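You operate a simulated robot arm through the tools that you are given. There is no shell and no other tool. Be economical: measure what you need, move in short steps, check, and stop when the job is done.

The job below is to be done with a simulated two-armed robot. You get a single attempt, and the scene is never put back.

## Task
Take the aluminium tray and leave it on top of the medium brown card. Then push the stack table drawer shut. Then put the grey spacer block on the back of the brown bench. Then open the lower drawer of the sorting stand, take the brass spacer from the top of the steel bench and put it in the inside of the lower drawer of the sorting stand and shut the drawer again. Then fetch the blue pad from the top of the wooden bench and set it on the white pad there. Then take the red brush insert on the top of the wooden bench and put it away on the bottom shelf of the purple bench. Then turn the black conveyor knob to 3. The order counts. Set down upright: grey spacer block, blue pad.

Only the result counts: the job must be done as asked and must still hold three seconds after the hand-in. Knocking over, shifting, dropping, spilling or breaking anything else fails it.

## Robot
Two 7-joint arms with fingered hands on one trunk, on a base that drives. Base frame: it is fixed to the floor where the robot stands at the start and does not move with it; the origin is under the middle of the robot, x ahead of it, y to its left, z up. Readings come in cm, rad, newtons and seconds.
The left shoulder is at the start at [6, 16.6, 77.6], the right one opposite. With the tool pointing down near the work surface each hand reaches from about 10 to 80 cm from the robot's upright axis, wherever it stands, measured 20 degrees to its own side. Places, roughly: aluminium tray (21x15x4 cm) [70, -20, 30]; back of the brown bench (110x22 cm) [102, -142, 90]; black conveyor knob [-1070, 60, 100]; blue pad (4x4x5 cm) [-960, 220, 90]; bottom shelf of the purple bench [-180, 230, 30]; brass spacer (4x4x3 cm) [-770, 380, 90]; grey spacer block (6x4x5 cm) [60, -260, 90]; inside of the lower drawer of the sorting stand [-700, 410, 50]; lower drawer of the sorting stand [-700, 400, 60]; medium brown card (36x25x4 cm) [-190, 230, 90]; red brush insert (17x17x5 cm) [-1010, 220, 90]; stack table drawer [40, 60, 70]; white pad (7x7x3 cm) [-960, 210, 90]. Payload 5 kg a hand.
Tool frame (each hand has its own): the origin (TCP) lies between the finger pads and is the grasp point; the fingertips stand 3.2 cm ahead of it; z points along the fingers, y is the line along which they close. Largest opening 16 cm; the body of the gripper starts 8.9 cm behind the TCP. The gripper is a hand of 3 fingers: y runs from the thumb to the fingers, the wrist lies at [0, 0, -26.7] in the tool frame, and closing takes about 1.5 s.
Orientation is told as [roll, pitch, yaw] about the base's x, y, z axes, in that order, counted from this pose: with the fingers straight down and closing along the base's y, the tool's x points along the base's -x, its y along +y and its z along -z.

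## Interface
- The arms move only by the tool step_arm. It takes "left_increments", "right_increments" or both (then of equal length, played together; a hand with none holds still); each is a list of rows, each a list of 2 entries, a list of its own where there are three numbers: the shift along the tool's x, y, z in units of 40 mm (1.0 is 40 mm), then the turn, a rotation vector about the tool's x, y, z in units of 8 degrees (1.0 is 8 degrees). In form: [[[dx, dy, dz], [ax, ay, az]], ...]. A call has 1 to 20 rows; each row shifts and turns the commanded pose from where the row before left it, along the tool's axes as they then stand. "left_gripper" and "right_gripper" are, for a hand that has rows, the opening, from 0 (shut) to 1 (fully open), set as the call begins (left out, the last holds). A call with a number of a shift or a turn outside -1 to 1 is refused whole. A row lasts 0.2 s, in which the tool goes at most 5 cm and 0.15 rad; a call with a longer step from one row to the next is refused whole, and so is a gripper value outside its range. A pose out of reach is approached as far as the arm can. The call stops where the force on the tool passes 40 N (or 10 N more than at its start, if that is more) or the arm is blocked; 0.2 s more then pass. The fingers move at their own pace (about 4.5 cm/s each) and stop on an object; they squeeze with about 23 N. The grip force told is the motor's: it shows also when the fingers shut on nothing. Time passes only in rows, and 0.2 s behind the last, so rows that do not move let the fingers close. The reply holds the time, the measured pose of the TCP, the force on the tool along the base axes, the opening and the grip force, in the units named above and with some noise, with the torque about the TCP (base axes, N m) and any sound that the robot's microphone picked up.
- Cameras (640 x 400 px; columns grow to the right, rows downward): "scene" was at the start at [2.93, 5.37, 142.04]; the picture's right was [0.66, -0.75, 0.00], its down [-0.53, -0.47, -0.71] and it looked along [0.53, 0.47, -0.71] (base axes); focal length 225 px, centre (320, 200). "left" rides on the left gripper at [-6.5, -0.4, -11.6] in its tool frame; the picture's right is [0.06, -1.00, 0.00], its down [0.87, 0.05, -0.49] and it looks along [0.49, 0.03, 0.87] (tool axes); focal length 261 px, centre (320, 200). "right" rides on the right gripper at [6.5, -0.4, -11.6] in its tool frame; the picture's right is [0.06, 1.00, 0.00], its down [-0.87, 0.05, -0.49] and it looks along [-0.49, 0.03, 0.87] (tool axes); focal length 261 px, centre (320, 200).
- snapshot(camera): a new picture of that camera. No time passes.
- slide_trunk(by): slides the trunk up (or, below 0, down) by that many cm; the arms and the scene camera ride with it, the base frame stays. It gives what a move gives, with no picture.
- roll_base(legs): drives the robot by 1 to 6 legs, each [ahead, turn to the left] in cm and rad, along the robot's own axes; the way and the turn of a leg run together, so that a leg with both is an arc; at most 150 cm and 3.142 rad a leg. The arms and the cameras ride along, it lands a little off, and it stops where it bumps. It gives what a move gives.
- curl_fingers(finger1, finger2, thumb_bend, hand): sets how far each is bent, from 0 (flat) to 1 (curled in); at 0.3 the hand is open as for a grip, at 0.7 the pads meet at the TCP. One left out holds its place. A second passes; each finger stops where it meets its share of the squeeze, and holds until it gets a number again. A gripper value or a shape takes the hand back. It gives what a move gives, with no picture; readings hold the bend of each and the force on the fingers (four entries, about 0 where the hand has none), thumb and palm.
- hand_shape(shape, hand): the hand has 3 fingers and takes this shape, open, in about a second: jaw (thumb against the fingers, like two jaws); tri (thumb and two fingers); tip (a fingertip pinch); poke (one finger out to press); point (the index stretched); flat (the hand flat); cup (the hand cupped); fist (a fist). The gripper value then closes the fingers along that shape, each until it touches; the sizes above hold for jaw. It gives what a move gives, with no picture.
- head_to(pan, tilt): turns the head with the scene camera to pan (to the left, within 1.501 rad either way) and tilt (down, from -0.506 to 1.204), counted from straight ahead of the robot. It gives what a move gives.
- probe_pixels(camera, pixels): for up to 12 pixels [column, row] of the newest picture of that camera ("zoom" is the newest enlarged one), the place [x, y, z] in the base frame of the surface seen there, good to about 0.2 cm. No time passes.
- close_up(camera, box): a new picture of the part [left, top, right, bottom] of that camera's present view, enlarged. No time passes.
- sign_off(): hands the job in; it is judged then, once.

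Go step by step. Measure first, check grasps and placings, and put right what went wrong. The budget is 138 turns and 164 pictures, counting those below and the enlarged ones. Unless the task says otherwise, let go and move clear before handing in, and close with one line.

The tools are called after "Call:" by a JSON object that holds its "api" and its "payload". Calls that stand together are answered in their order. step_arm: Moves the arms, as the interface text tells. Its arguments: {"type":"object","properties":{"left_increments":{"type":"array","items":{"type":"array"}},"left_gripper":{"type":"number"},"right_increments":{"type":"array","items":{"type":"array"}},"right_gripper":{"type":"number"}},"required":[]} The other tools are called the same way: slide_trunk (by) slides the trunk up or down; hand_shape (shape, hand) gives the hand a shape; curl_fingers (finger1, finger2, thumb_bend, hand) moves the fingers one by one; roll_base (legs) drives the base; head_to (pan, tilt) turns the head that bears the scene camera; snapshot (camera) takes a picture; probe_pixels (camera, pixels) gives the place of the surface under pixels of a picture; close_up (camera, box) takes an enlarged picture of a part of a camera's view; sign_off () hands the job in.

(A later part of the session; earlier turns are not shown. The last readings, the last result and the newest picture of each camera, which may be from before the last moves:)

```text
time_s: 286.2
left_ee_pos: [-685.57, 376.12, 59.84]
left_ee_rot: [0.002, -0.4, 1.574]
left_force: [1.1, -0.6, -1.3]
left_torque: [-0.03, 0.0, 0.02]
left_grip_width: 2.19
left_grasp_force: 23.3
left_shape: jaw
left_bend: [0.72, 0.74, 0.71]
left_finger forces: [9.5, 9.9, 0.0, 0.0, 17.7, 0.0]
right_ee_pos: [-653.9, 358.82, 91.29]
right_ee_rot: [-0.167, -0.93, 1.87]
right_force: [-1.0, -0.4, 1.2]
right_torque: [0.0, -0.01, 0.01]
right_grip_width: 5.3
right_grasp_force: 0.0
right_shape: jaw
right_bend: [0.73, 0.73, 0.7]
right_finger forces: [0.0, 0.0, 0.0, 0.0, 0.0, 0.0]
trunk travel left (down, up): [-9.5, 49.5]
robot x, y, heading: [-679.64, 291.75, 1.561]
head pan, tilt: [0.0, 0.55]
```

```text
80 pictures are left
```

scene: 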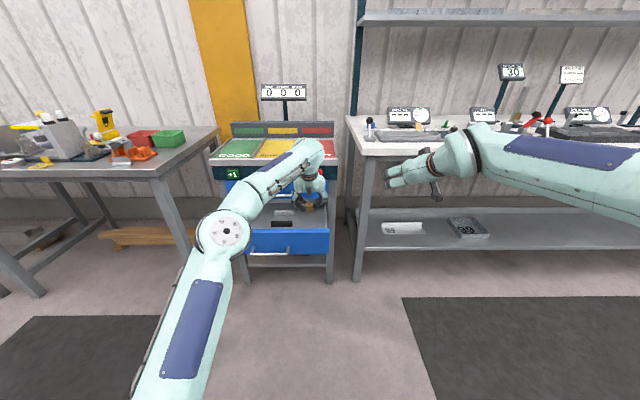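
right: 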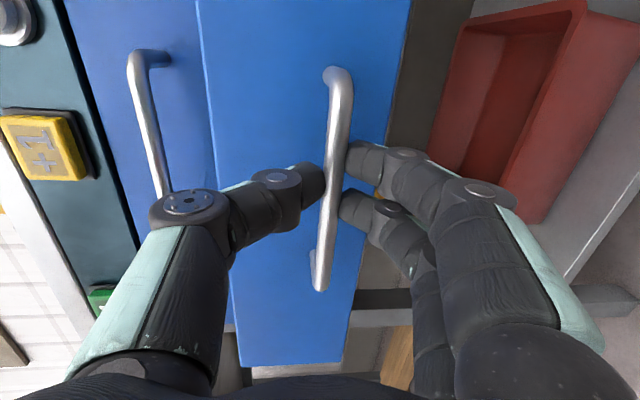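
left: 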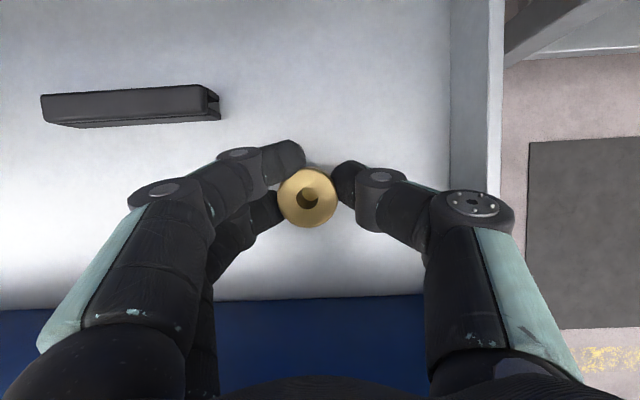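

Nearly on the floor. I lower the last centimetre in small rows and release.

Call:
{"api": "step_arm", "payload": {"left_increments": [[[0.024, 0, 0.058], [0, 0, 0]], [[0.024, 0, 0.058], [0, 0, 0]], [[0.024, 0, 0.058], [0, 0, 0]], [[0.015, 0, 0.035], [0, 0, 0]], [[0, 0, 0], [0, 0, 0]]]}}

Call:
{"api": "step_arm", "payload": {"left_increments": [[[0, 0, 0], [0, 0, 0]], [[0, 0, 0], [0, 0, 0]], [[0, 0, 0], [0, 0, 0]], [[0, 0, 0], [0, 0, 0]]], "left_gripper": 0.3}}

Call:
{"api": "step_arm", "payload": {"left_increments": [[[-0.389, 0, -0.921], [0, 0, 0]], [[-0.389, 0, -0.921], [0, 0, 0]], [[-0.389, 0, -0.921], [0, 0, 0]], [[-0.389, 0, -0.921], [0, 0, 0]]]}}

Call:
{"api": "snapshot", "payload": {"camera": "left"}}

```text
time_s: 287.4
left_ee_pos: [-685.65, 376.18, 58.82]
left_ee_rot: [0.0, -0.4, 1.574]
left_force: [1.0, -0.6, -0.5]
left_torque: [0.01, -0.03, 0.03]
left_grip_width: 2.19
left_grasp_force: 22.6
left_shape: jaw
left_bend: [0.72, 0.74, 0.71]
left_finger forces: [9.3, 10.0, 0.0, 0.0, 17.8, 0.0]
right_ee_pos: [-653.78, 358.87, 91.33]
right_ee_rot: [-0.166, -0.93, 1.869]
right_force: [-0.1, 1.1, 0.0]
right_torque: [0.0, -0.04, -0.05]
right_grip_width: 5.28
right_grasp_force: 0.1
right_shape: jaw
right_bend: [0.73, 0.73, 0.7]
right_finger forces: [0.0, 0.0, 0.0, 0.0, 0.0, 0.1]
trunk travel left (down, up): [-9.5, 49.5]
robot x, y, heading: [-679.84, 291.69, 1.564]
head pan, tilt: [0.0, 0.55]
```

```text
time_s: 288.4
left_ee_pos: [-685.47, 376.37, 58.88]
left_ee_rot: [0.002, -0.399, 1.572]
left_force: [-0.1, 0.1, -0.3]
left_torque: [-0.04, 0.0, -0.02]
left_grip_width: 4.77
left_grasp_force: 0.0
left_shape: jaw
left_bend: [0.73, 0.73, 0.7]
left_finger forces: [0.1, 0.1, 0.0, 0.0, 0.0, 0.0]
right_ee_pos: [-653.89, 358.88, 91.2]
right_ee_rot: [-0.168, -0.929, 1.87]
right_force: [0.4, 1.5, -0.3]
right_torque: [-0.02, 0.02, 0.0]
right_grip_width: 5.29
right_grasp_force: 0.1
right_shape: jaw
right_bend: [0.73, 0.73, 0.7]
right_finger forces: [0.0, 0.0, 0.1, 0.1, 0.0, 0.0]
trunk travel left (down, up): [-9.5, 49.5]
robot x, y, heading: [-679.65, 291.72, 1.565]
head pan, tilt: [0.0, 0.55]
```

```text
time_s: 289.4
left_ee_pos: [-685.49, 376.16, 74.83]
left_ee_rot: [0.002, -0.399, 1.573]
left_force: [0.6, 1.3, -0.4]
left_torque: [-0.02, 0.01, 0.0]
left_grip_width: 4.76
left_grasp_force: 0.0
left_shape: jaw
left_bend: [0.73, 0.73, 0.7]
left_finger forces: [0.1, 0.1, 0.0, 0.0, 0.0, 0.0]
right_ee_pos: [-653.79, 358.88, 91.18]
right_ee_rot: [-0.167, -0.93, 1.868]
right_force: [0.3, -1.0, -0.4]
right_torque: [0.04, 0.0, 0.03]
right_grip_width: 5.3
right_grasp_force: 0.0
right_shape: jaw
right_bend: [0.73, 0.73, 0.7]
right_finger forces: [0.1, 0.0, 0.1, 0.0, 0.1, 0.0]
trunk travel left (down, up): [-9.5, 49.5]
robot x, y, heading: [-679.66, 291.57, 1.571]
head pan, tilt: [0.0, 0.55]
```

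```text
79 pictures are left
```

left: 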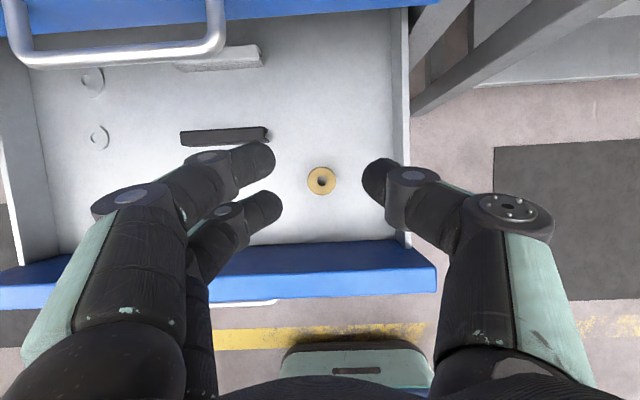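

The brass spacer stands inside the drawer. I back away 28 cm, close the left hand and set it to push the drawer face just above the handle.

Call:
{"api": "roll_base", "payload": {"legs": [[-28, 0]]}}

Call:
{"api": "step_arm", "payload": {"left_increments": [[[0, 0.68, 0], [0, -0.86, 0]], [[0, 0.68, 0], [0, -0.86, 0]], [[0, 0.68, 0], [0, -0.86, 0]], [[0, 0.68, 0], [0, -0.86, 0]], [[0, 0.68, 0], [0, -0.86, 0]], [[0.77, 0, 0.495], [0, 0, 0]], [[0.77, 0, 0.495], [0, 0, 0]], [[0.77, 0, 0.495], [0, 0, 0]]], "left_gripper": 0}}

Call:
{"api": "snapshot", "payload": {"camera": "left"}}

```text
time_s: 291.3
left_ee_pos: [-685.48, 348.06, 74.89]
left_ee_rot: [0.002, -0.399, 1.57]
left_force: [-0.5, -0.9, 0.0]
left_torque: [0.01, -0.02, 0.0]
left_grip_width: 4.78
left_grasp_force: 0.0
left_shape: jaw
left_bend: [0.73, 0.73, 0.7]
left_finger forces: [0.0, 0.1, 0.1, 0.0, 0.0, 0.1]
right_ee_pos: [-653.91, 330.59, 91.25]
right_ee_rot: [-0.167, -0.93, 1.865]
right_force: [0.5, 0.0, -0.3]
right_torque: [0.01, 0.0, 0.0]
right_grip_width: 5.27
right_grasp_force: 0.1
right_shape: jaw
right_bend: [0.73, 0.73, 0.7]
right_finger forces: [0.0, 0.0, 0.0, 0.0, 0.0, 0.0]
trunk travel left (down, up): [-9.5, 49.5]
robot x, y, heading: [-679.63, 263.83, 1.564]
head pan, tilt: [0.0, 0.55]
```

```text
time_s: 293.1
left_ee_pos: [-699.27, 347.95, 63.76]
left_ee_rot: [0.002, -1.0, 1.569]
left_force: [0.7, -0.4, -0.1]
left_torque: [0.0, 0.03, -0.01]
left_grip_width: 0.0
left_grasp_force: 23.4
left_shape: jaw
left_bend: [0.65, 0.65, 0.67]
left_finger forces: [0.0, 0.0, 0.1, 0.0, 0.0, 0.0]
right_ee_pos: [-653.91, 330.59, 91.31]
right_ee_rot: [-0.167, -0.93, 1.866]
right_force: [0.5, -0.2, -0.5]
right_torque: [0.0, -0.03, 0.02]
right_grip_width: 5.29
right_grasp_force: 0.0
right_shape: jaw
right_bend: [0.73, 0.73, 0.7]
right_finger forces: [0.1, 0.0, 0.1, 0.0, 0.0, 0.0]
trunk travel left (down, up): [-9.5, 49.5]
robot x, y, heading: [-680.04, 263.92, 1.562]
head pan, tilt: [0.0, 0.55]
```

```text
78 pictures are left
```

left: 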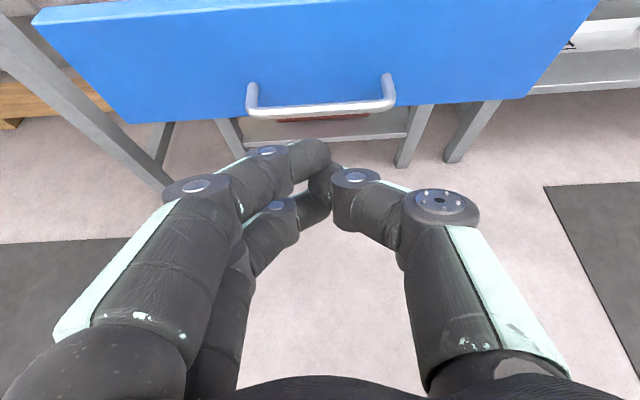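

The hand is lined up above the handle. I drive 24 cm forward, pushing the drawer most of the way.

Call:
{"api": "roll_base", "payload": {"legs": [[24, 0.008]]}}

Call:
{"api": "step_arm", "payload": {"left_increments": [[[-0.27, 0, 0.42], [0, 0, 0]], [[-0.27, 0, 0.42], [0, 0, 0]], [[-0.27, 0, 0.42], [0, 0, 0]], [[-0.27, 0, 0.42], [0, 0, 0]], [[-0.27, 0, 0.42], [0, 0, 0]], [[-0.135, 0, 0.21], [0, 0, 0]], [[-0.135, 0, 0.21], [0, 0, 0]], [[-0.135, 0, 0.21], [0, 0, 0]], [[-0.135, 0, 0.21], [0, 0, 0]], [[-0.135, 0, 0.21], [0, 0, 0]]]}}

Call:
{"api": "snapshot", "payload": {"camera": "left"}}

```text
time_s: 294.9
left_ee_pos: [-699.83, 371.69, 63.94]
left_ee_rot: [0.003, -0.999, 1.577]
left_force: [0.2, -0.1, 0.0]
left_torque: [-0.01, 0.0, 0.02]
left_grip_width: 0.0
left_grasp_force: 23.1
left_shape: jaw
left_bend: [0.67, 0.65, 0.67]
left_finger forces: [0.0, 0.0, 0.1, 0.1, 0.0, 0.0]
right_ee_pos: [-654.19, 354.74, 91.35]
right_ee_rot: [-0.168, -0.931, 1.875]
right_force: [0.7, 0.2, -0.7]
right_torque: [-0.03, 0.0, -0.04]
right_grip_width: 5.28
right_grasp_force: 0.0
right_shape: jaw
right_bend: [0.73, 0.73, 0.7]
right_finger forces: [0.1, 0.1, 0.1, 0.1, 0.0, 0.0]
trunk travel left (down, up): [-9.5, 49.5]
robot x, y, heading: [-680.02, 287.47, 1.57]
head pan, tilt: [0.0, 0.55]
```

```text
time_s: 297.1
left_ee_pos: [-700.09, 386.63, 63.89]
left_ee_rot: [0.006, -0.997, 1.578]
left_force: [-0.6, -15.3, -0.3]
left_torque: [0.02, 0.02, -0.03]
left_grip_width: 0.01
left_grasp_force: 23.0
left_shape: jaw
left_bend: [0.69, 0.65, 0.67]
left_finger forces: [0.0, 0.0, 0.1, 0.0, 0.0, 0.1]
right_ee_pos: [-654.4, 354.72, 91.28]
right_ee_rot: [-0.168, -0.93, 1.876]
right_force: [0.0, 0.2, 0.1]
right_torque: [-0.02, -0.01, 0.01]
right_grip_width: 5.26
right_grasp_force: 0.1
right_shape: jaw
right_bend: [0.73, 0.73, 0.7]
right_finger forces: [0.1, 0.1, 0.0, 0.0, 0.0, 0.1]
trunk travel left (down, up): [-9.5, 49.5]
robot x, y, heading: [-680.0, 287.65, 1.567]
head pan, tilt: [0.0, 0.55]
```

```text
77 pictures are left
```

left: 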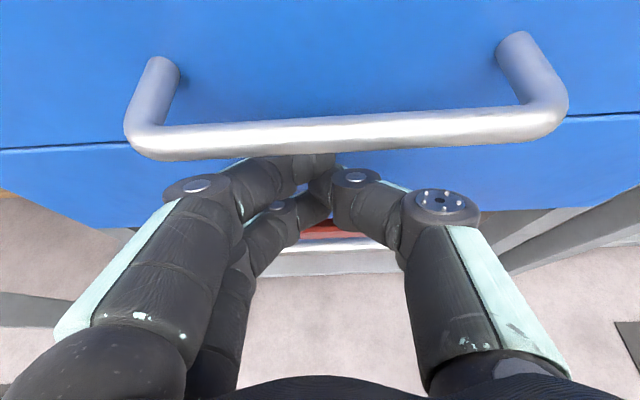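

The drawer seems almost flush with the upper one. I probe both faces and push a last bit.

Call:
{"api": "step_arm", "payload": {"left_increments": [[[-0.07, 0, 0.105], [0, 0, 0]], [[-0.07, 0, 0.105], [0, 0, 0]], [[-0.07, 0, 0.105], [0, 0, 0]], [[-0.07, 0, 0.105], [0, 0, 0]]]}}

Call:
{"api": "snapshot", "payload": {"camera": "left"}}

Call:
{"api": "probe_pixels", "payload": {"camera": "left", "pixels": [[80, 160], [80, 110], [580, 140], [600, 70], [150, 175], [480, 165]]}}

```text
time_s: 297.5
left_ee_pos: [-700.31, 386.76, 63.84]
left_ee_rot: [0.01, -0.995, 1.576]
left_force: [0.0, -27.2, 5.9]
left_torque: [0.29, -0.02, -0.09]
left_grip_width: 0.0
left_grasp_force: 23.2
left_shape: jaw
left_bend: [0.71, 0.65, 0.67]
left_finger forces: [47.2, 0.0, 0.1, 0.0, 0.0, 0.0]
right_ee_pos: [-654.55, 354.55, 91.45]
right_ee_rot: [-0.168, -0.933, 1.879]
right_force: [-0.6, 0.9, -0.6]
right_torque: [0.02, 0.0, 0.0]
right_grip_width: 5.29
right_grasp_force: 0.0
right_shape: jaw
right_bend: [0.73, 0.73, 0.7]
right_finger forces: [0.0, 0.0, 0.0, 0.0, 0.1, 0.0]
trunk travel left (down, up): [-9.5, 49.5]
robot x, y, heading: [-679.72, 287.29, 1.572]
head pan, tilt: [0.0, 0.55]
stopped in row 1 (left hand): the force on the tool passed its limit at 48 N (the readings are from after the stop); the commanded pose is now the measured one
```

```text
76 pictures are left
```

left: 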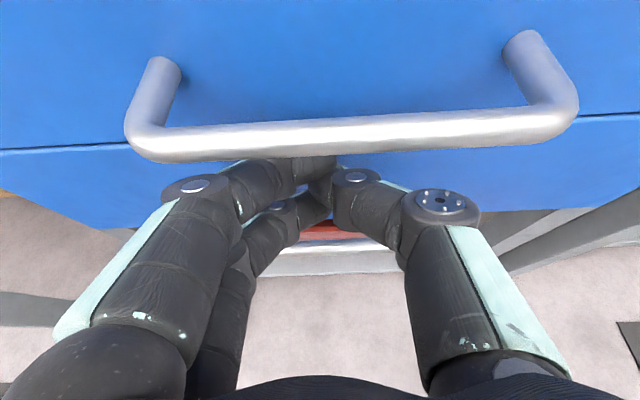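

```text
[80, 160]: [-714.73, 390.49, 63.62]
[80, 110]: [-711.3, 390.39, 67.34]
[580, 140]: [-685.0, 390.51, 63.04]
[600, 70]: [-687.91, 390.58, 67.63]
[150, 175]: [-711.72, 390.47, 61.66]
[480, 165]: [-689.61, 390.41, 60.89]
```

Both faces are at y 390.4–390.6: the lower drawer is shut. I back off, raise the trunk and survey toward the wooden bench.

Call:
{"api": "roll_base", "payload": {"legs": [[-40, 0]]}}

Call:
{"api": "slide_trunk", "payload": {"by": 40}}

Call:
{"api": "head_to", "payload": {"pan": 1.5, "tilt": 0.45}}

Call:
{"api": "snapshot", "payload": {"camera": "scene"}}

```text
time_s: 300.0
left_ee_pos: [-699.89, 347.02, 63.7]
left_ee_rot: [0.009, -0.995, 1.57]
left_force: [-0.8, -0.7, -0.5]
left_torque: [-0.03, -0.02, 0.01]
left_grip_width: 0.0
left_grasp_force: 23.4
left_shape: jaw
left_bend: [0.67, 0.65, 0.67]
left_finger forces: [0.0, 0.1, 0.0, 0.0, 0.0, 0.0]
right_ee_pos: [-654.11, 314.74, 91.21]
right_ee_rot: [-0.166, -0.932, 1.873]
right_force: [0.4, 0.0, 0.1]
right_torque: [0.01, -0.05, -0.02]
right_grip_width: 5.26
right_grasp_force: 0.0
right_shape: jaw
right_bend: [0.73, 0.73, 0.7]
right_finger forces: [0.1, 0.0, 0.0, 0.0, 0.0, 0.1]
trunk travel left (down, up): [-9.5, 49.5]
robot x, y, heading: [-679.88, 247.67, 1.569]
head pan, tilt: [0.0, 0.55]
```

```text
time_s: 303.8
left_ee_pos: [-699.9, 347.11, 103.54]
left_ee_rot: [0.009, -0.994, 1.569]
left_force: [0.5, -0.1, -1.4]
left_torque: [0.0, -0.01, 0.02]
left_grip_width: 0.0
left_grasp_force: 22.9
left_shape: jaw
left_bend: [0.67, 0.65, 0.67]
left_finger forces: [0.0, 0.0, 0.0, 0.0, 0.0, 0.1]
right_ee_pos: [-654.18, 314.87, 131.22]
right_ee_rot: [-0.167, -0.93, 1.871]
right_force: [0.6, -0.1, 0.0]
right_torque: [0.0, 0.0, -0.01]
right_grip_width: 5.29
right_grasp_force: 0.0
right_shape: jaw
right_bend: [0.73, 0.73, 0.7]
right_finger forces: [0.0, 0.0, 0.0, 0.0, 0.0, 0.0]
trunk travel left (down, up): [-49.5, 9.5]
robot x, y, heading: [-679.86, 247.75, 1.571]
head pan, tilt: [0.0, 0.55]
```

```text
time_s: 305.4
left_ee_pos: [-699.78, 347.12, 103.73]
left_ee_rot: [0.009, -0.995, 1.571]
left_force: [-0.1, 0.2, 0.0]
left_torque: [-0.01, -0.03, -0.01]
left_grip_width: 0.0
left_grasp_force: 23.1
left_shape: jaw
left_bend: [0.67, 0.65, 0.67]
left_finger forces: [0.0, 0.0, 0.1, 0.0, 0.1, 0.0]
right_ee_pos: [-654.12, 314.69, 131.26]
right_ee_rot: [-0.168, -0.93, 1.872]
right_force: [0.5, -0.1, -0.7]
right_torque: [-0.01, -0.05, 0.02]
right_grip_width: 5.29
right_grasp_force: 0.1
right_shape: jaw
right_bend: [0.73, 0.73, 0.7]
right_finger forces: [0.1, 0.0, 0.1, 0.0, 0.1, 0.1]
trunk travel left (down, up): [-49.5, 9.5]
robot x, y, heading: [-679.92, 247.86, 1.57]
head pan, tilt: [1.499, 0.45]
```

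```text
75 pictures are left
```

scene: 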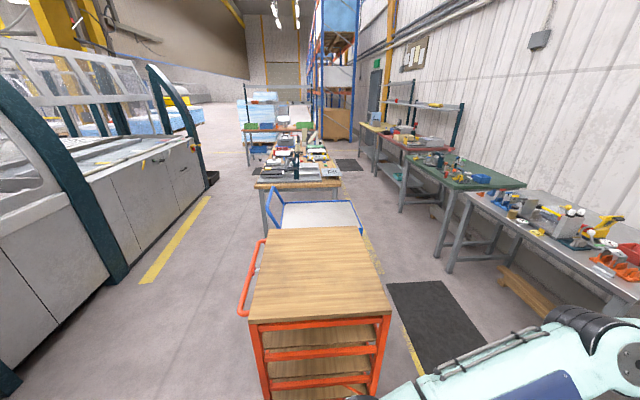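

The orange cart, a blue trolley and then the wooden bench lie ahead along −x. I probe their outlines and zoom on the bench.

Call:
{"api": "close_up", "payload": {"camera": "scene", "box": [230, 85, 390, 205]}}

Call:
{"api": "probe_pixels", "payload": {"camera": "scene", "pixels": [[252, 315], [388, 312], [268, 232], [352, 230], [275, 190], [362, 225], [258, 186], [340, 184], [247, 148], [150, 280], [205, 205], [210, 185]]}}

```text
3.33 times, centred on (310, 145) of scene
```

zoom: 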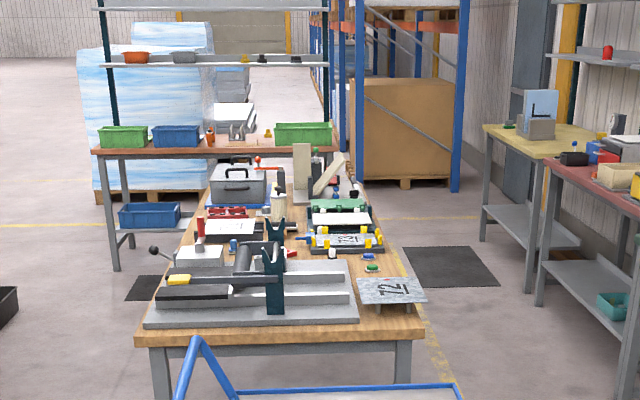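

```text
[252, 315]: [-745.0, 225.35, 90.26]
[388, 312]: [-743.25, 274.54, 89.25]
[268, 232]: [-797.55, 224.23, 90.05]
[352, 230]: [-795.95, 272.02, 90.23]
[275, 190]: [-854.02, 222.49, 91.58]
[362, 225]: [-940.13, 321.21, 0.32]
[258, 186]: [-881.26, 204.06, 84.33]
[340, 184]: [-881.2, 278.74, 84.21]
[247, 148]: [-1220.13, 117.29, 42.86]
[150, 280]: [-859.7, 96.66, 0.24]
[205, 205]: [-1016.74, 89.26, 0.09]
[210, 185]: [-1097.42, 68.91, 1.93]
```

The bench spans x −881…, y 204–279; the pads are near its south side, so I'll come along the south aisle. I raise and retract the left hand, then drive around the cart.

Call:
{"api": "step_arm", "payload": {"left_increments": [[[-0.316, 0, -0.95], [0, 0, 0]], [[-0.316, 0, -0.95], [0, 0, 0]], [[-0.316, 0, -0.95], [0, 0, 0]], [[-0.316, 0, -0.95], [0, 0, 0]], [[-0.316, 0, -0.95], [0, 0, 0]], [[-0.316, 0, -0.95], [0, 0, 0]], [[-0.316, 0, -0.95], [0, 0, 0]], [[-0.316, 0, -0.95], [0, 0, 0]]], "left_gripper": 0.4}}

Call:
{"api": "roll_base", "payload": {"legs": [[0, 2.713], [105, 0], [0, -1.142], [100, 0]]}}

Call:
{"api": "head_to", "payload": {"pan": -0.4, "tilt": 0.5}}

Call:
{"api": "snapshot", "payload": {"camera": "scene"}}

```text
time_s: 307.2
left_ee_pos: [-699.22, 326.99, 128.65]
left_ee_rot: [0.008, -0.994, 1.57]
left_force: [-0.3, -0.6, 0.4]
left_torque: [0.01, 0.0, 0.0]
left_grip_width: 6.36
left_grasp_force: 0.0
left_shape: jaw
left_bend: [0.73, 0.73, 0.7]
left_finger forces: [0.0, 0.1, 0.0, 0.1, 0.1, 0.0]
right_ee_pos: [-654.05, 314.65, 131.36]
right_ee_rot: [-0.165, -0.933, 1.873]
right_force: [-0.2, 0.0, -0.3]
right_torque: [0.06, 0.01, -0.03]
right_grip_width: 5.29
right_grasp_force: 0.1
right_shape: jaw
right_bend: [0.73, 0.73, 0.7]
right_finger forces: [0.0, 0.0, 0.0, 0.0, 0.1, 0.0]
trunk travel left (down, up): [-49.5, 9.5]
robot x, y, heading: [-679.73, 247.72, 1.568]
head pan, tilt: [1.499, 0.45]
```

```text
time_s: 318.7
left_ee_pos: [-729.82, 77.81, 128.84]
left_ee_rot: [0.012, -0.996, -1.94]
left_force: [-2.2, 0.3, 0.0]
left_torque: [-0.01, -0.04, 0.1]
left_grip_width: 6.4
left_grasp_force: 0.0
left_shape: jaw
left_bend: [0.73, 0.73, 0.7]
left_finger forces: [0.0, 0.0, 0.1, 0.0, 0.1, 0.0]
right_ee_pos: [-767.59, 105.57, 130.98]
right_ee_rot: [-0.163, -0.929, -1.64]
right_force: [-0.4, 0.1, -0.9]
right_torque: [-0.07, 0.0, 0.02]
right_grip_width: 5.28
right_grasp_force: 0.1
right_shape: jaw
right_bend: [0.73, 0.73, 0.7]
right_finger forces: [0.2, 0.1, 0.0, 0.1, 0.0, 0.0]
trunk travel left (down, up): [-49.5, 9.5]
robot x, y, heading: [-719.31, 159.08, -1.858]
head pan, tilt: [1.499, 0.45]
stopped in leg 2: the robot was blocked; the commanded pose is now the measured one
```

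```text
time_s: 320.6
left_ee_pos: [-729.51, 77.7, 128.72]
left_ee_rot: [0.011, -0.996, -1.938]
left_force: [0.0, -0.4, -0.2]
left_torque: [0.04, 0.01, 0.02]
left_grip_width: 6.39
left_grasp_force: 0.1
left_shape: jaw
left_bend: [0.73, 0.73, 0.7]
left_finger forces: [0.0, 0.0, 0.1, 0.0, 0.0, 0.0]
right_ee_pos: [-767.27, 105.47, 131.11]
right_ee_rot: [-0.168, -0.927, -1.634]
right_force: [-0.5, 0.5, 0.4]
right_torque: [-0.01, 0.03, 0.04]
right_grip_width: 5.28
right_grasp_force: 0.1
right_shape: jaw
right_bend: [0.73, 0.73, 0.7]
right_finger forces: [0.0, 0.0, 0.1, 0.0, 0.0, 0.0]
trunk travel left (down, up): [-49.5, 9.5]
robot x, y, heading: [-719.76, 159.31, -1.86]
head pan, tilt: [-0.4, 0.499]
```

```text
73 pictures are left
```

scene: 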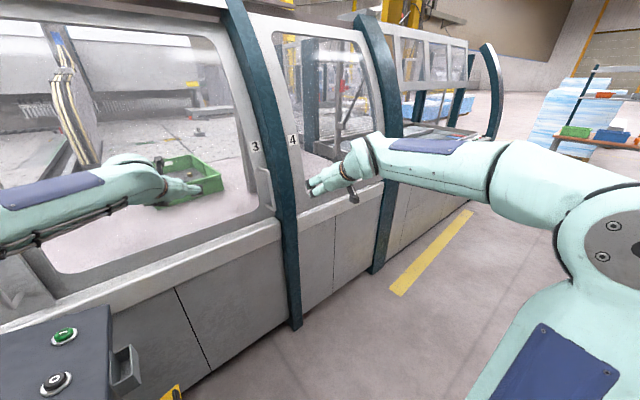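

My left hand touched the machine wall at y≈75 and the base stopped. I back off 18 cm, then turn right to run along the aisle.

Call:
{"api": "roll_base", "payload": {"legs": [[-18, 0], [0, -1.28]]}}

Call:
{"api": "head_to", "payload": {"pan": -0.1, "tilt": 0.45}}

Call:
{"api": "snapshot", "payload": {"camera": "scene"}}

```text
time_s: 325.4
left_ee_pos: [-795.47, 162.83, 128.66]
left_ee_rot: [0.011, -0.996, 3.06]
left_force: [-0.2, 0.0, -0.1]
left_torque: [-0.03, -0.04, 0.05]
left_grip_width: 6.43
left_grasp_force: 0.0
left_shape: jaw
left_bend: [0.73, 0.73, 0.7]
left_finger forces: [0.0, 0.0, 0.0, 0.1, 0.0, 0.0]
right_ee_pos: [-779.4, 206.95, 131.2]
right_ee_rot: [-0.169, -0.93, -2.922]
right_force: [-0.8, -0.1, 0.1]
right_torque: [-0.02, -0.01, 0.03]
right_grip_width: 5.28
right_grasp_force: 0.0
right_shape: jaw
right_bend: [0.73, 0.73, 0.7]
right_finger forces: [0.1, 0.0, 0.0, 0.1, 0.1, 0.0]
trunk travel left (down, up): [-49.5, 9.5]
robot x, y, heading: [-714.54, 176.34, 3.14]
head pan, tilt: [-0.4, 0.499]
```

```text
time_s: 326.2
left_ee_pos: [-795.39, 162.81, 128.79]
left_ee_rot: [0.01, -0.996, 3.058]
left_force: [0.7, -0.3, 0.1]
left_torque: [0.0, 0.0, -0.02]
left_grip_width: 6.4
left_grasp_force: 0.1
left_shape: jaw
left_bend: [0.73, 0.73, 0.7]
left_finger forces: [0.0, 0.0, 0.1, 0.1, 0.0, 0.0]
right_ee_pos: [-779.34, 206.79, 131.19]
right_ee_rot: [-0.166, -0.93, -2.92]
right_force: [0.1, 0.0, -0.3]
right_torque: [-0.02, 0.0, -0.01]
right_grip_width: 5.29
right_grasp_force: 0.0
right_shape: jaw
right_bend: [0.73, 0.73, 0.7]
right_finger forces: [0.0, 0.1, 0.0, 0.0, 0.0, 0.0]
trunk travel left (down, up): [-49.5, 9.5]
robot x, y, heading: [-714.32, 176.01, 3.14]
head pan, tilt: [-0.099, 0.45]
```

```text
72 pictures are left
```

scene: 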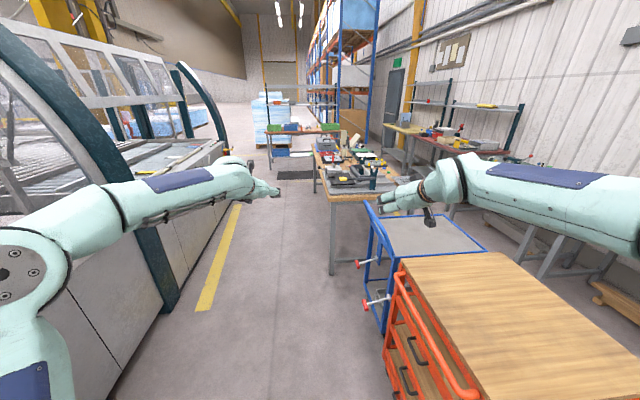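

The aisle is open past the carts. I shift slightly away from them and drive to x≈−945.

Call:
{"api": "roll_base", "payload": {"legs": [[60, 0.35], [60, -0.35], [112, 0]]}}

Call:
{"api": "head_to", "payload": {"pan": -0.9, "tilt": 0.6}}

Call:
{"api": "snapshot", "payload": {"camera": "scene"}}

```text
time_s: 337.9
left_ee_pos: [-1027.32, 147.4, 128.75]
left_ee_rot: [0.01, -0.996, 3.038]
left_force: [0.6, 0.0, -0.5]
left_torque: [0.01, 0.02, 0.02]
left_grip_width: 6.39
left_grasp_force: 0.1
left_shape: jaw
left_bend: [0.73, 0.73, 0.7]
left_finger forces: [0.0, 0.0, 0.0, 0.1, 0.1, 0.0]
right_ee_pos: [-1010.27, 191.14, 131.05]
right_ee_rot: [-0.167, -0.929, -2.947]
right_force: [-0.1, -0.3, 0.2]
right_torque: [-0.02, 0.03, -0.02]
right_grip_width: 5.23
right_grasp_force: 0.1
right_shape: jaw
right_bend: [0.73, 0.73, 0.7]
right_finger forces: [0.0, 0.1, 0.0, 0.0, 0.0, 0.0]
trunk travel left (down, up): [-49.5, 9.5]
robot x, y, heading: [-946.05, 158.91, 3.122]
head pan, tilt: [-0.099, 0.45]
```

```text
time_s: 339.1
left_ee_pos: [-1027.32, 147.38, 128.7]
left_ee_rot: [0.009, -0.996, 3.038]
left_force: [-1.3, -0.5, 0.0]
left_torque: [0.03, -0.04, 0.0]
left_grip_width: 6.37
left_grasp_force: 0.1
left_shape: jaw
left_bend: [0.73, 0.73, 0.7]
left_finger forces: [0.0, 0.0, 0.0, 0.0, 0.0, 0.1]
right_ee_pos: [-1010.23, 191.18, 131.15]
right_ee_rot: [-0.168, -0.929, -2.944]
right_force: [0.6, 0.7, -0.5]
right_torque: [-0.02, -0.05, 0.04]
right_grip_width: 5.28
right_grasp_force: 0.1
right_shape: jaw
right_bend: [0.73, 0.73, 0.7]
right_finger forces: [0.0, 0.0, 0.1, 0.0, 0.0, 0.1]
trunk travel left (down, up): [-49.5, 9.5]
robot x, y, heading: [-946.03, 159.07, 3.124]
head pan, tilt: [-0.901, 0.6]
```

```text
71 pictures are left
```

scene: 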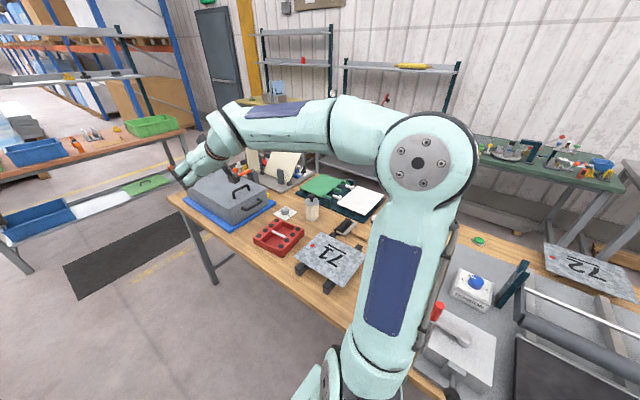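

The red brush insert is at (278,237). I probe it and the objects near (475,285).

Call:
{"api": "probe_pixels", "payload": {"camera": "scene", "pixels": [[278, 237], [475, 283], [472, 292], [470, 305], [330, 258], [460, 350], [311, 208], [440, 312], [250, 195], [240, 235]]}}

Call:
{"api": "close_up", "payload": {"camera": "scene", "box": [400, 230, 560, 350]}}

Call:
{"api": "close_up", "payload": {"camera": "scene", "box": [230, 190, 370, 300]}}

```text
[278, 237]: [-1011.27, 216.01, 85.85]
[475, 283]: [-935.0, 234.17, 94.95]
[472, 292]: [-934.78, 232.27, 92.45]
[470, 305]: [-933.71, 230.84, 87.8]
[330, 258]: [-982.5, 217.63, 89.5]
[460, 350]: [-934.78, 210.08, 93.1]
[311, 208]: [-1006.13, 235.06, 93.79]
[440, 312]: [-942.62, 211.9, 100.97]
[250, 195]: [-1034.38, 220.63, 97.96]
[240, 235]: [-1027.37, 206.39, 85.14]
```

```text
3.33 times, centred on (480, 290) of scene
```

zoom: 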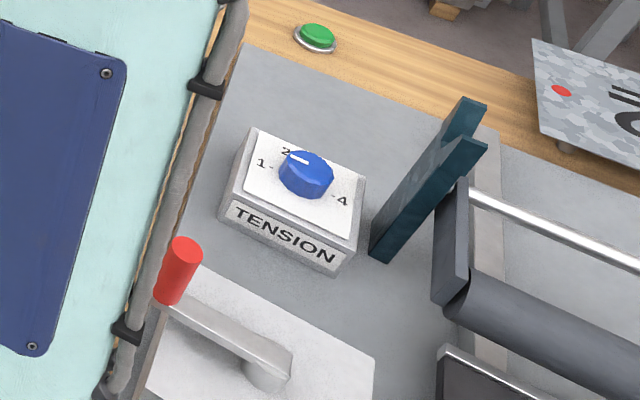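

```text
3.64 times, centred on (300, 245) of scene
```

zoom: 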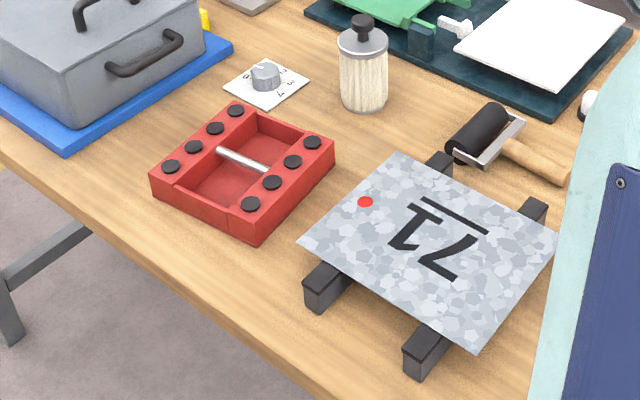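

The pads at x≈−960 are hidden behind my arm. I turn right to face the bench.

Call:
{"api": "roll_base", "payload": {"legs": [[0, -1.553]]}}

Call:
{"api": "head_to", "payload": {"pan": 0.1, "tilt": 0.95}}

Call:
{"api": "snapshot", "payload": {"camera": "scene"}}

Call:
{"api": "snapshot", "payload": {"camera": "left"}}

```text
time_s: 343.4
left_ee_pos: [-959.94, 239.66, 128.84]
left_ee_rot: [0.012, -0.996, 1.495]
left_force: [0.1, 0.1, -0.5]
left_torque: [0.0, -0.05, -0.01]
left_grip_width: 6.42
left_grasp_force: 0.0
left_shape: jaw
left_bend: [0.73, 0.73, 0.7]
left_finger forces: [0.0, 0.0, 0.0, 0.0, 0.1, 0.0]
right_ee_pos: [-915.67, 223.96, 131.08]
right_ee_rot: [-0.169, -0.929, 1.797]
right_force: [0.0, 0.4, 0.5]
right_torque: [0.01, 0.03, 0.01]
right_grip_width: 5.29
right_grasp_force: 0.1
right_shape: jaw
right_bend: [0.73, 0.73, 0.7]
right_finger forces: [0.0, 0.0, 0.1, 0.1, 0.0, 0.0]
trunk travel left (down, up): [-49.5, 9.5]
robot x, y, heading: [-946.28, 159.26, 1.579]
head pan, tilt: [-0.901, 0.6]
```

```text
time_s: 344.6
left_ee_pos: [-959.83, 239.65, 128.77]
left_ee_rot: [0.011, -0.997, 1.496]
left_force: [-0.2, 0.1, 0.1]
left_torque: [-0.01, -0.02, -0.01]
left_grip_width: 6.4
left_grasp_force: 0.0
left_shape: jaw
left_bend: [0.73, 0.73, 0.7]
left_finger forces: [0.1, 0.1, 0.0, 0.1, 0.0, 0.0]
right_ee_pos: [-915.66, 223.86, 131.12]
right_ee_rot: [-0.168, -0.928, 1.799]
right_force: [0.3, -0.4, -0.1]
right_torque: [0.01, -0.01, 0.0]
right_grip_width: 5.29
right_grasp_force: 0.1
right_shape: jaw
right_bend: [0.73, 0.73, 0.7]
right_finger forces: [0.0, 0.1, 0.0, 0.1, 0.1, 0.0]
trunk travel left (down, up): [-49.5, 9.5]
robot x, y, heading: [-945.86, 158.99, 1.584]
head pan, tilt: [0.099, 0.949]
```

```text
68 pictures are left
```

scene: 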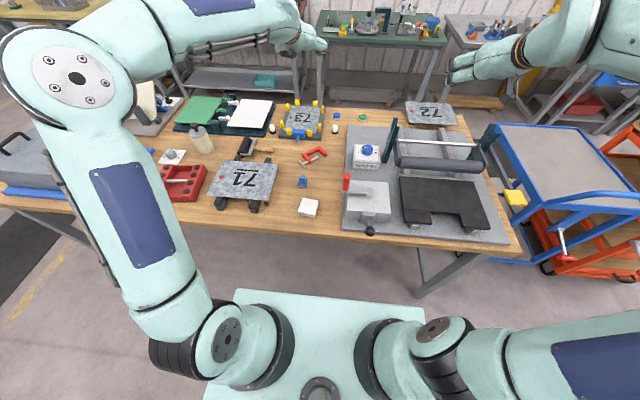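

```text
67 pictures are left
```

left: 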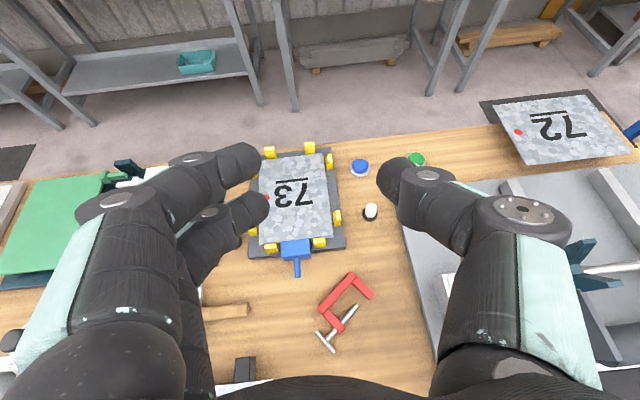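

The white pad is at (309,207) and the blue pad at (303,183). I zoom and probe them.

Call:
{"api": "close_up", "payload": {"camera": "scene", "box": [265, 150, 365, 230]}}

Call:
{"api": "probe_pixels", "payload": {"camera": "zoom", "pixels": [[240, 190], [240, 215], [225, 225], [260, 225], [240, 170], [280, 330], [220, 325], [305, 340], [285, 300], [330, 355], [225, 370], [240, 235]]}}

```text
5.00 times, centred on (315, 190) of scene
```

zoom: 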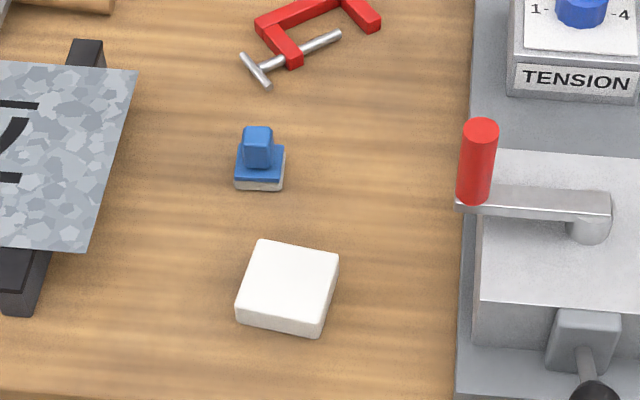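

```text
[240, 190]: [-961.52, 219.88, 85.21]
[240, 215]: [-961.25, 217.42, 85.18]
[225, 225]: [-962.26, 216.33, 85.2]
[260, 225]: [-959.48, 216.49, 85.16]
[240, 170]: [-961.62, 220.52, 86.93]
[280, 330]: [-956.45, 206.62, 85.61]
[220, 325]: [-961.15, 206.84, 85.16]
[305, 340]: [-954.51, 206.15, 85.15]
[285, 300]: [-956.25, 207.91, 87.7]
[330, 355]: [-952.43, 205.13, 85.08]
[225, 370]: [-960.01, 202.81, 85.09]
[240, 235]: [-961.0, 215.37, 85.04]
```

I probe the blue pad's knob and base and the white pad's top corners.

Call:
{"api": "probe_pixels", "payload": {"camera": "zoom", "pixels": [[257, 132], [257, 155], [247, 150], [268, 150], [240, 175], [280, 178], [262, 176], [264, 246], [334, 264], [318, 318], [242, 304], [288, 280]]}}

```text
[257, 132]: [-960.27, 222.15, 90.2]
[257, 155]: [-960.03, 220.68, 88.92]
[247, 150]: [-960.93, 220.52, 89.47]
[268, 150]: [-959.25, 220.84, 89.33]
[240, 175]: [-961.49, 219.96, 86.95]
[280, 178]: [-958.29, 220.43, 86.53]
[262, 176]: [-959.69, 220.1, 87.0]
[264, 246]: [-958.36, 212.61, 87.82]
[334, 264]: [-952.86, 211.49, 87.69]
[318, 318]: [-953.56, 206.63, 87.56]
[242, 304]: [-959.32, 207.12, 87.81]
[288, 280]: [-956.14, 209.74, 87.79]
```

Blue pad: base plate 4×4 (z 85–87), centre ≈ (−960, 221.7), yaw ≈ +0.15, knob to z 90.2; white pad top centre (−956.1, 209.7), z 87.8. I point the left hand straight down above the blue pad.

Call:
{"api": "step_arm", "payload": {"left_increments": [[[0, 0, 0], [0, 0.893, 0]], [[0, 0, 0], [0, 0.893, 0]], [[0, 0, 0], [0, 0.893, 0]], [[0, 0, 0], [0, 0.893, 0]], [[0, 0, 0], [0, 0.893, 0]], [[0, 0, 0], [0, 0.893, 0]], [[0, 0, 0], [0, 0.893, 0]], [[0, 0, 0], [0, 0.893, 0]], [[0, 0, 0], [0, 0, -0.806]], [[0, 0, 0], [0, 0, -0.806]], [[0.492, 0.077, 0.8], [0, 0, 0]], [[0.492, 0.077, 0.8], [0, 0, 0]], [[0.492, 0.077, 0.8], [0, 0, 0]], [[0.492, 0.077, 0.8], [0, 0, 0]], [[0.492, 0.077, 0.8], [0, 0, 0]], [[0.492, 0.077, 0.8], [0, 0, 0]], [[0.492, 0.077, 0.8], [0, 0, 0]], [[0.492, 0.077, 0.8], [0, 0, 0]], [[0.492, 0.077, 0.8], [0, 0, 0]]], "left_gripper": 0.4}}

Call:
{"api": "snapshot", "payload": {"camera": "left"}}

```text
time_s: 348.6
left_ee_pos: [-961.66, 214.63, 92.27]
left_ee_rot: [-0.009, -0.06, 1.731]
left_force: [0.5, 0.7, -0.5]
left_torque: [-0.03, 0.01, -0.01]
left_grip_width: 6.38
left_grasp_force: 0.1
left_shape: jaw
left_bend: [0.73, 0.73, 0.7]
left_finger forces: [0.0, 0.0, 0.1, 0.1, 0.0, 0.1]
left hand out of reach, approached as far as the arm can: row 5, 6, 7, 8
right_ee_pos: [-915.62, 223.94, 131.18]
right_ee_rot: [-0.168, -0.929, 1.796]
right_force: [0.1, 0.3, -0.5]
right_torque: [-0.01, -0.04, 0.01]
right_grip_width: 5.28
right_grasp_force: 0.1
right_shape: jaw
right_bend: [0.73, 0.73, 0.7]
right_finger forces: [0.0, 0.0, 0.0, 0.0, 0.0, 0.0]
trunk travel left (down, up): [-49.5, 9.5]
robot x, y, heading: [-946.34, 158.8, 1.576]
head pan, tilt: [0.099, 0.949]
```

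```text
65 pictures are left
```

left: 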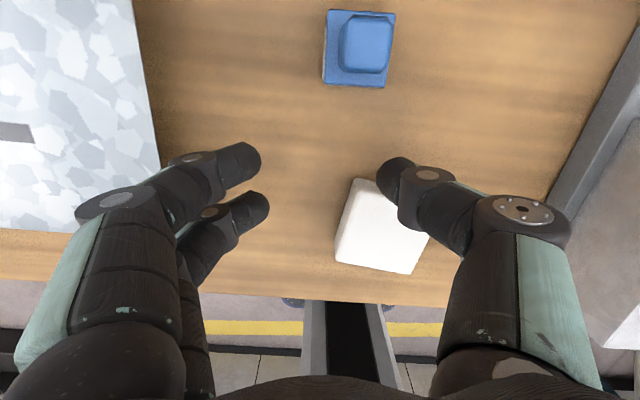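

I rise 4 cm and move over the blue pad.

Call:
{"api": "step_arm", "payload": {"left_increments": [[[0, 0, -1.0], [0, 0, 0]], [[-0.84, -0.345, 0], [0, 0, 0]], [[-0.84, -0.345, 0], [0, 0, 0]], [[0, 0, 0], [0, 0, 0]]]}}

Call:
{"api": "snapshot", "payload": {"camera": "left"}}

Call:
{"api": "probe_pixels", "payload": {"camera": "left", "pixels": [[320, 180], [320, 200], [320, 215], [300, 190], [345, 190], [320, 160]]}}

```text
time_s: 349.6
left_ee_pos: [-960.04, 221.79, 96.84]
left_ee_rot: [-0.009, -0.061, 1.729]
left_force: [0.0, 0.9, -0.8]
left_torque: [-0.04, 0.01, 0.0]
left_grip_width: 6.41
left_grasp_force: 0.1
left_shape: jaw
left_bend: [0.73, 0.73, 0.7]
left_finger forces: [0.0, 0.1, 0.0, 0.0, 0.1, 0.0]
right_ee_pos: [-915.82, 224.03, 131.1]
right_ee_rot: [-0.171, -0.929, 1.797]
right_force: [-0.1, -0.2, 0.1]
right_torque: [0.0, 0.01, 0.0]
right_grip_width: 5.3
right_grasp_force: 0.1
right_shape: jaw
right_bend: [0.73, 0.73, 0.7]
right_finger forces: [0.1, 0.1, 0.1, 0.0, 0.0, 0.0]
trunk travel left (down, up): [-49.5, 9.5]
robot x, y, heading: [-946.06, 158.78, 1.58]
head pan, tilt: [0.099, 0.949]
```

```text
64 pictures are left
```

left: 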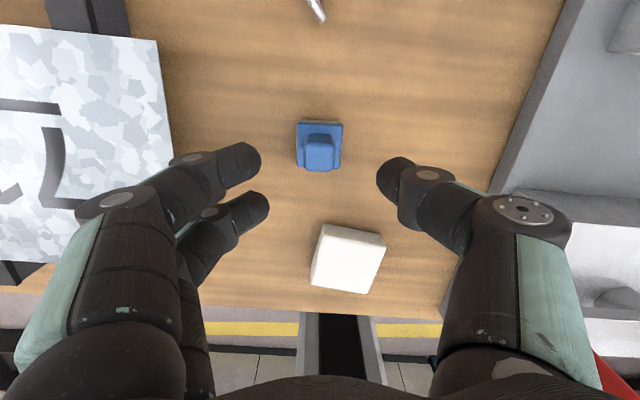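

```text
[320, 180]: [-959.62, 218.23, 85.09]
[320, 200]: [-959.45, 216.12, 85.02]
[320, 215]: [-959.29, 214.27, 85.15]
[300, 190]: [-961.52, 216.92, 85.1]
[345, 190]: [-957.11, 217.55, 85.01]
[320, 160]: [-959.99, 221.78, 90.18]
```

Well aligned over the knob. I descend 8 cm and close on the base plate.

Call:
{"api": "step_arm", "payload": {"left_increments": [[[0.06, 0, 0.98], [0, 0, 0]], [[0.06, 0, 0.98], [0, 0, 0]], [[0, 0, 0], [0, 0, 0]]]}}

Call:
{"api": "step_arm", "payload": {"left_increments": [[[0, 0, 0], [0, 0, 0]], [[0, 0, 0], [0, 0, 0]], [[0, 0, 0], [0, 0, 0]], [[0, 0, 0], [0, 0, 0]], [[0, 0, 0], [0, 0, 0]], [[0, 0, 0], [0, 0, 0]]], "left_gripper": 0}}

Call:
{"api": "snapshot", "payload": {"camera": "left"}}

```text
time_s: 350.4
left_ee_pos: [-959.93, 221.68, 88.91]
left_ee_rot: [-0.008, -0.063, 1.729]
left_force: [0.3, 1.1, 0.2]
left_torque: [0.0, 0.05, -0.03]
left_grip_width: 6.38
left_grasp_force: 0.1
left_shape: jaw
left_bend: [0.73, 0.73, 0.7]
left_finger forces: [0.0, 0.0, 0.0, 0.0, 0.1, 0.0]
right_ee_pos: [-915.64, 223.8, 131.13]
right_ee_rot: [-0.167, -0.931, 1.796]
right_force: [0.2, -0.3, 0.3]
right_torque: [-0.03, 0.01, 0.03]
right_grip_width: 5.28
right_grasp_force: 0.1
right_shape: jaw
right_bend: [0.73, 0.73, 0.7]
right_finger forces: [0.1, 0.1, 0.0, 0.0, 0.0, 0.0]
trunk travel left (down, up): [-49.5, 9.5]
robot x, y, heading: [-945.97, 158.91, 1.58]
head pan, tilt: [0.099, 0.949]
```

```text
time_s: 351.8
left_ee_pos: [-960.06, 221.75, 88.84]
left_ee_rot: [-0.007, -0.063, 1.731]
left_force: [-0.1, -0.5, -0.3]
left_torque: [0.03, -0.02, 0.01]
left_grip_width: 3.27
left_grasp_force: 22.7
left_shape: jaw
left_bend: [0.73, 0.73, 0.7]
left_finger forces: [10.4, 9.7, 0.1, 0.0, 20.2, 0.0]
right_ee_pos: [-915.64, 223.99, 131.13]
right_ee_rot: [-0.168, -0.929, 1.797]
right_force: [0.0, -0.9, -0.3]
right_torque: [0.01, 0.0, -0.03]
right_grip_width: 5.26
right_grasp_force: 0.0
right_shape: jaw
right_bend: [0.73, 0.73, 0.7]
right_finger forces: [0.0, 0.0, 0.0, 0.1, 0.1, 0.0]
trunk travel left (down, up): [-49.5, 9.5]
robot x, y, heading: [-946.07, 158.95, 1.58]
head pan, tilt: [0.099, 0.949]
```

```text
63 pictures are left
```

left: 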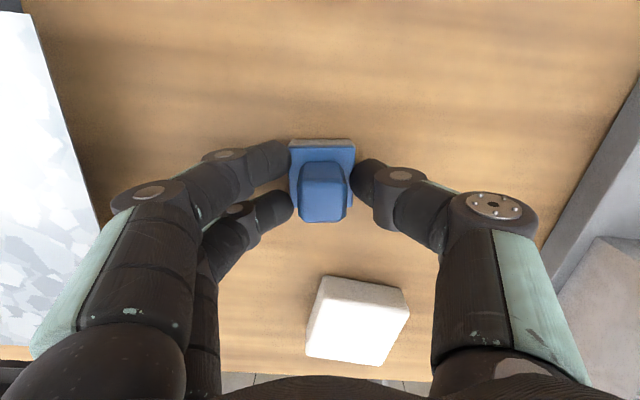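

The pad is gripped evenly on its base. I lift 6 cm, carry it over the white pad and check.

Call:
{"api": "step_arm", "payload": {"left_increments": [[[0, 0, -0.4], [0, 0, 0]], [[0, 0, -1.0], [0, 0, 0]], [[0.78, -0.125, 0], [0, 0, 0]], [[0.78, -0.125, 0], [0, 0, 0]], [[0.78, -0.125, 0], [0, 0, 0]], [[0.78, -0.125, 0], [0, 0, 0]], [[0, 0, 0], [0, 0, 0]]]}}

Call:
{"api": "snapshot", "payload": {"camera": "left"}}

Call:
{"api": "close_up", "payload": {"camera": "scene", "box": [265, 150, 365, 230]}}

```text
time_s: 353.4
left_ee_pos: [-955.99, 209.17, 93.68]
left_ee_rot: [-0.009, -0.061, 1.73]
left_force: [0.4, -1.4, -1.0]
left_torque: [0.0, -0.02, -0.01]
left_grip_width: 3.25
left_grasp_force: 23.3
left_shape: jaw
left_bend: [0.73, 0.73, 0.7]
left_finger forces: [10.4, 9.8, 0.0, 0.1, 19.9, 0.0]
right_ee_pos: [-915.74, 223.94, 131.2]
right_ee_rot: [-0.169, -0.929, 1.798]
right_force: [-0.7, -0.5, -0.9]
right_torque: [-0.01, 0.03, 0.02]
right_grip_width: 5.28
right_grasp_force: 0.0
right_shape: jaw
right_bend: [0.73, 0.73, 0.7]
right_finger forces: [0.1, 0.0, 0.0, 0.1, 0.1, 0.0]
trunk travel left (down, up): [-49.5, 9.5]
robot x, y, heading: [-946.16, 159.08, 1.575]
head pan, tilt: [0.099, 0.949]
```

```text
62 pictures are left
```

left: 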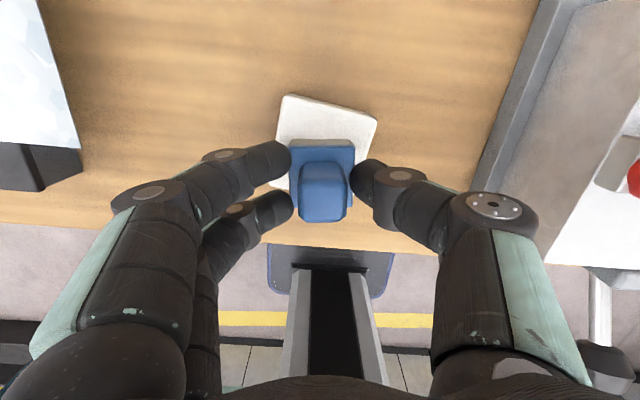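

```text
5.00 times, centred on (315, 190) of scene
```

zoom: 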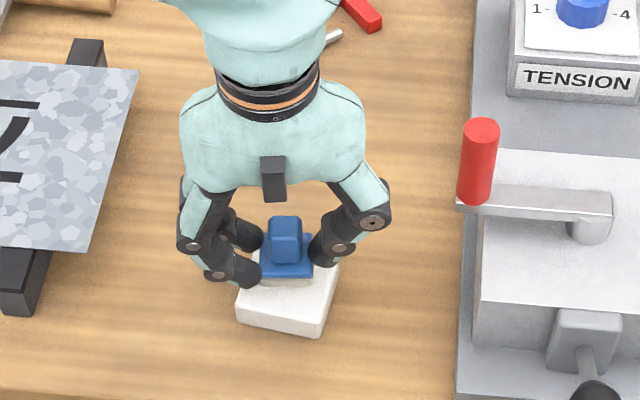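

It is over the white pad. I lower 2 cm with a slight forward correction, then feel for contact.

Call:
{"api": "step_arm", "payload": {"left_increments": [[[-0.09, 0, 0.48], [0, 0, 0]], [[0, 0, 0.05], [0, 0, 0]], [[0, 0, 0.04], [0, 0, 0]], [[0, 0, 0], [0, 0, 0]]]}}

```text
time_s: 354.4
left_ee_pos: [-956.05, 209.71, 91.42]
left_ee_rot: [-0.009, -0.064, 1.729]
left_force: [-0.8, -1.2, 5.7]
left_torque: [-0.01, 0.01, -0.03]
left_grip_width: 3.28
left_grasp_force: 22.8
left_shape: jaw
left_bend: [0.73, 0.73, 0.7]
left_finger forces: [11.2, 11.3, 0.1, 0.0, 22.1, 0.0]
right_ee_pos: [-915.65, 223.89, 131.13]
right_ee_rot: [-0.166, -0.93, 1.799]
right_force: [-0.5, 0.3, -0.9]
right_torque: [-0.01, -0.03, -0.01]
right_grip_width: 5.27
right_grasp_force: 0.1
right_shape: jaw
right_bend: [0.73, 0.73, 0.7]
right_finger forces: [0.0, 0.1, 0.1, 0.0, 0.0, 0.0]
trunk travel left (down, up): [-49.5, 9.5]
robot x, y, heading: [-946.26, 158.58, 1.575]
head pan, tilt: [0.099, 0.949]
```

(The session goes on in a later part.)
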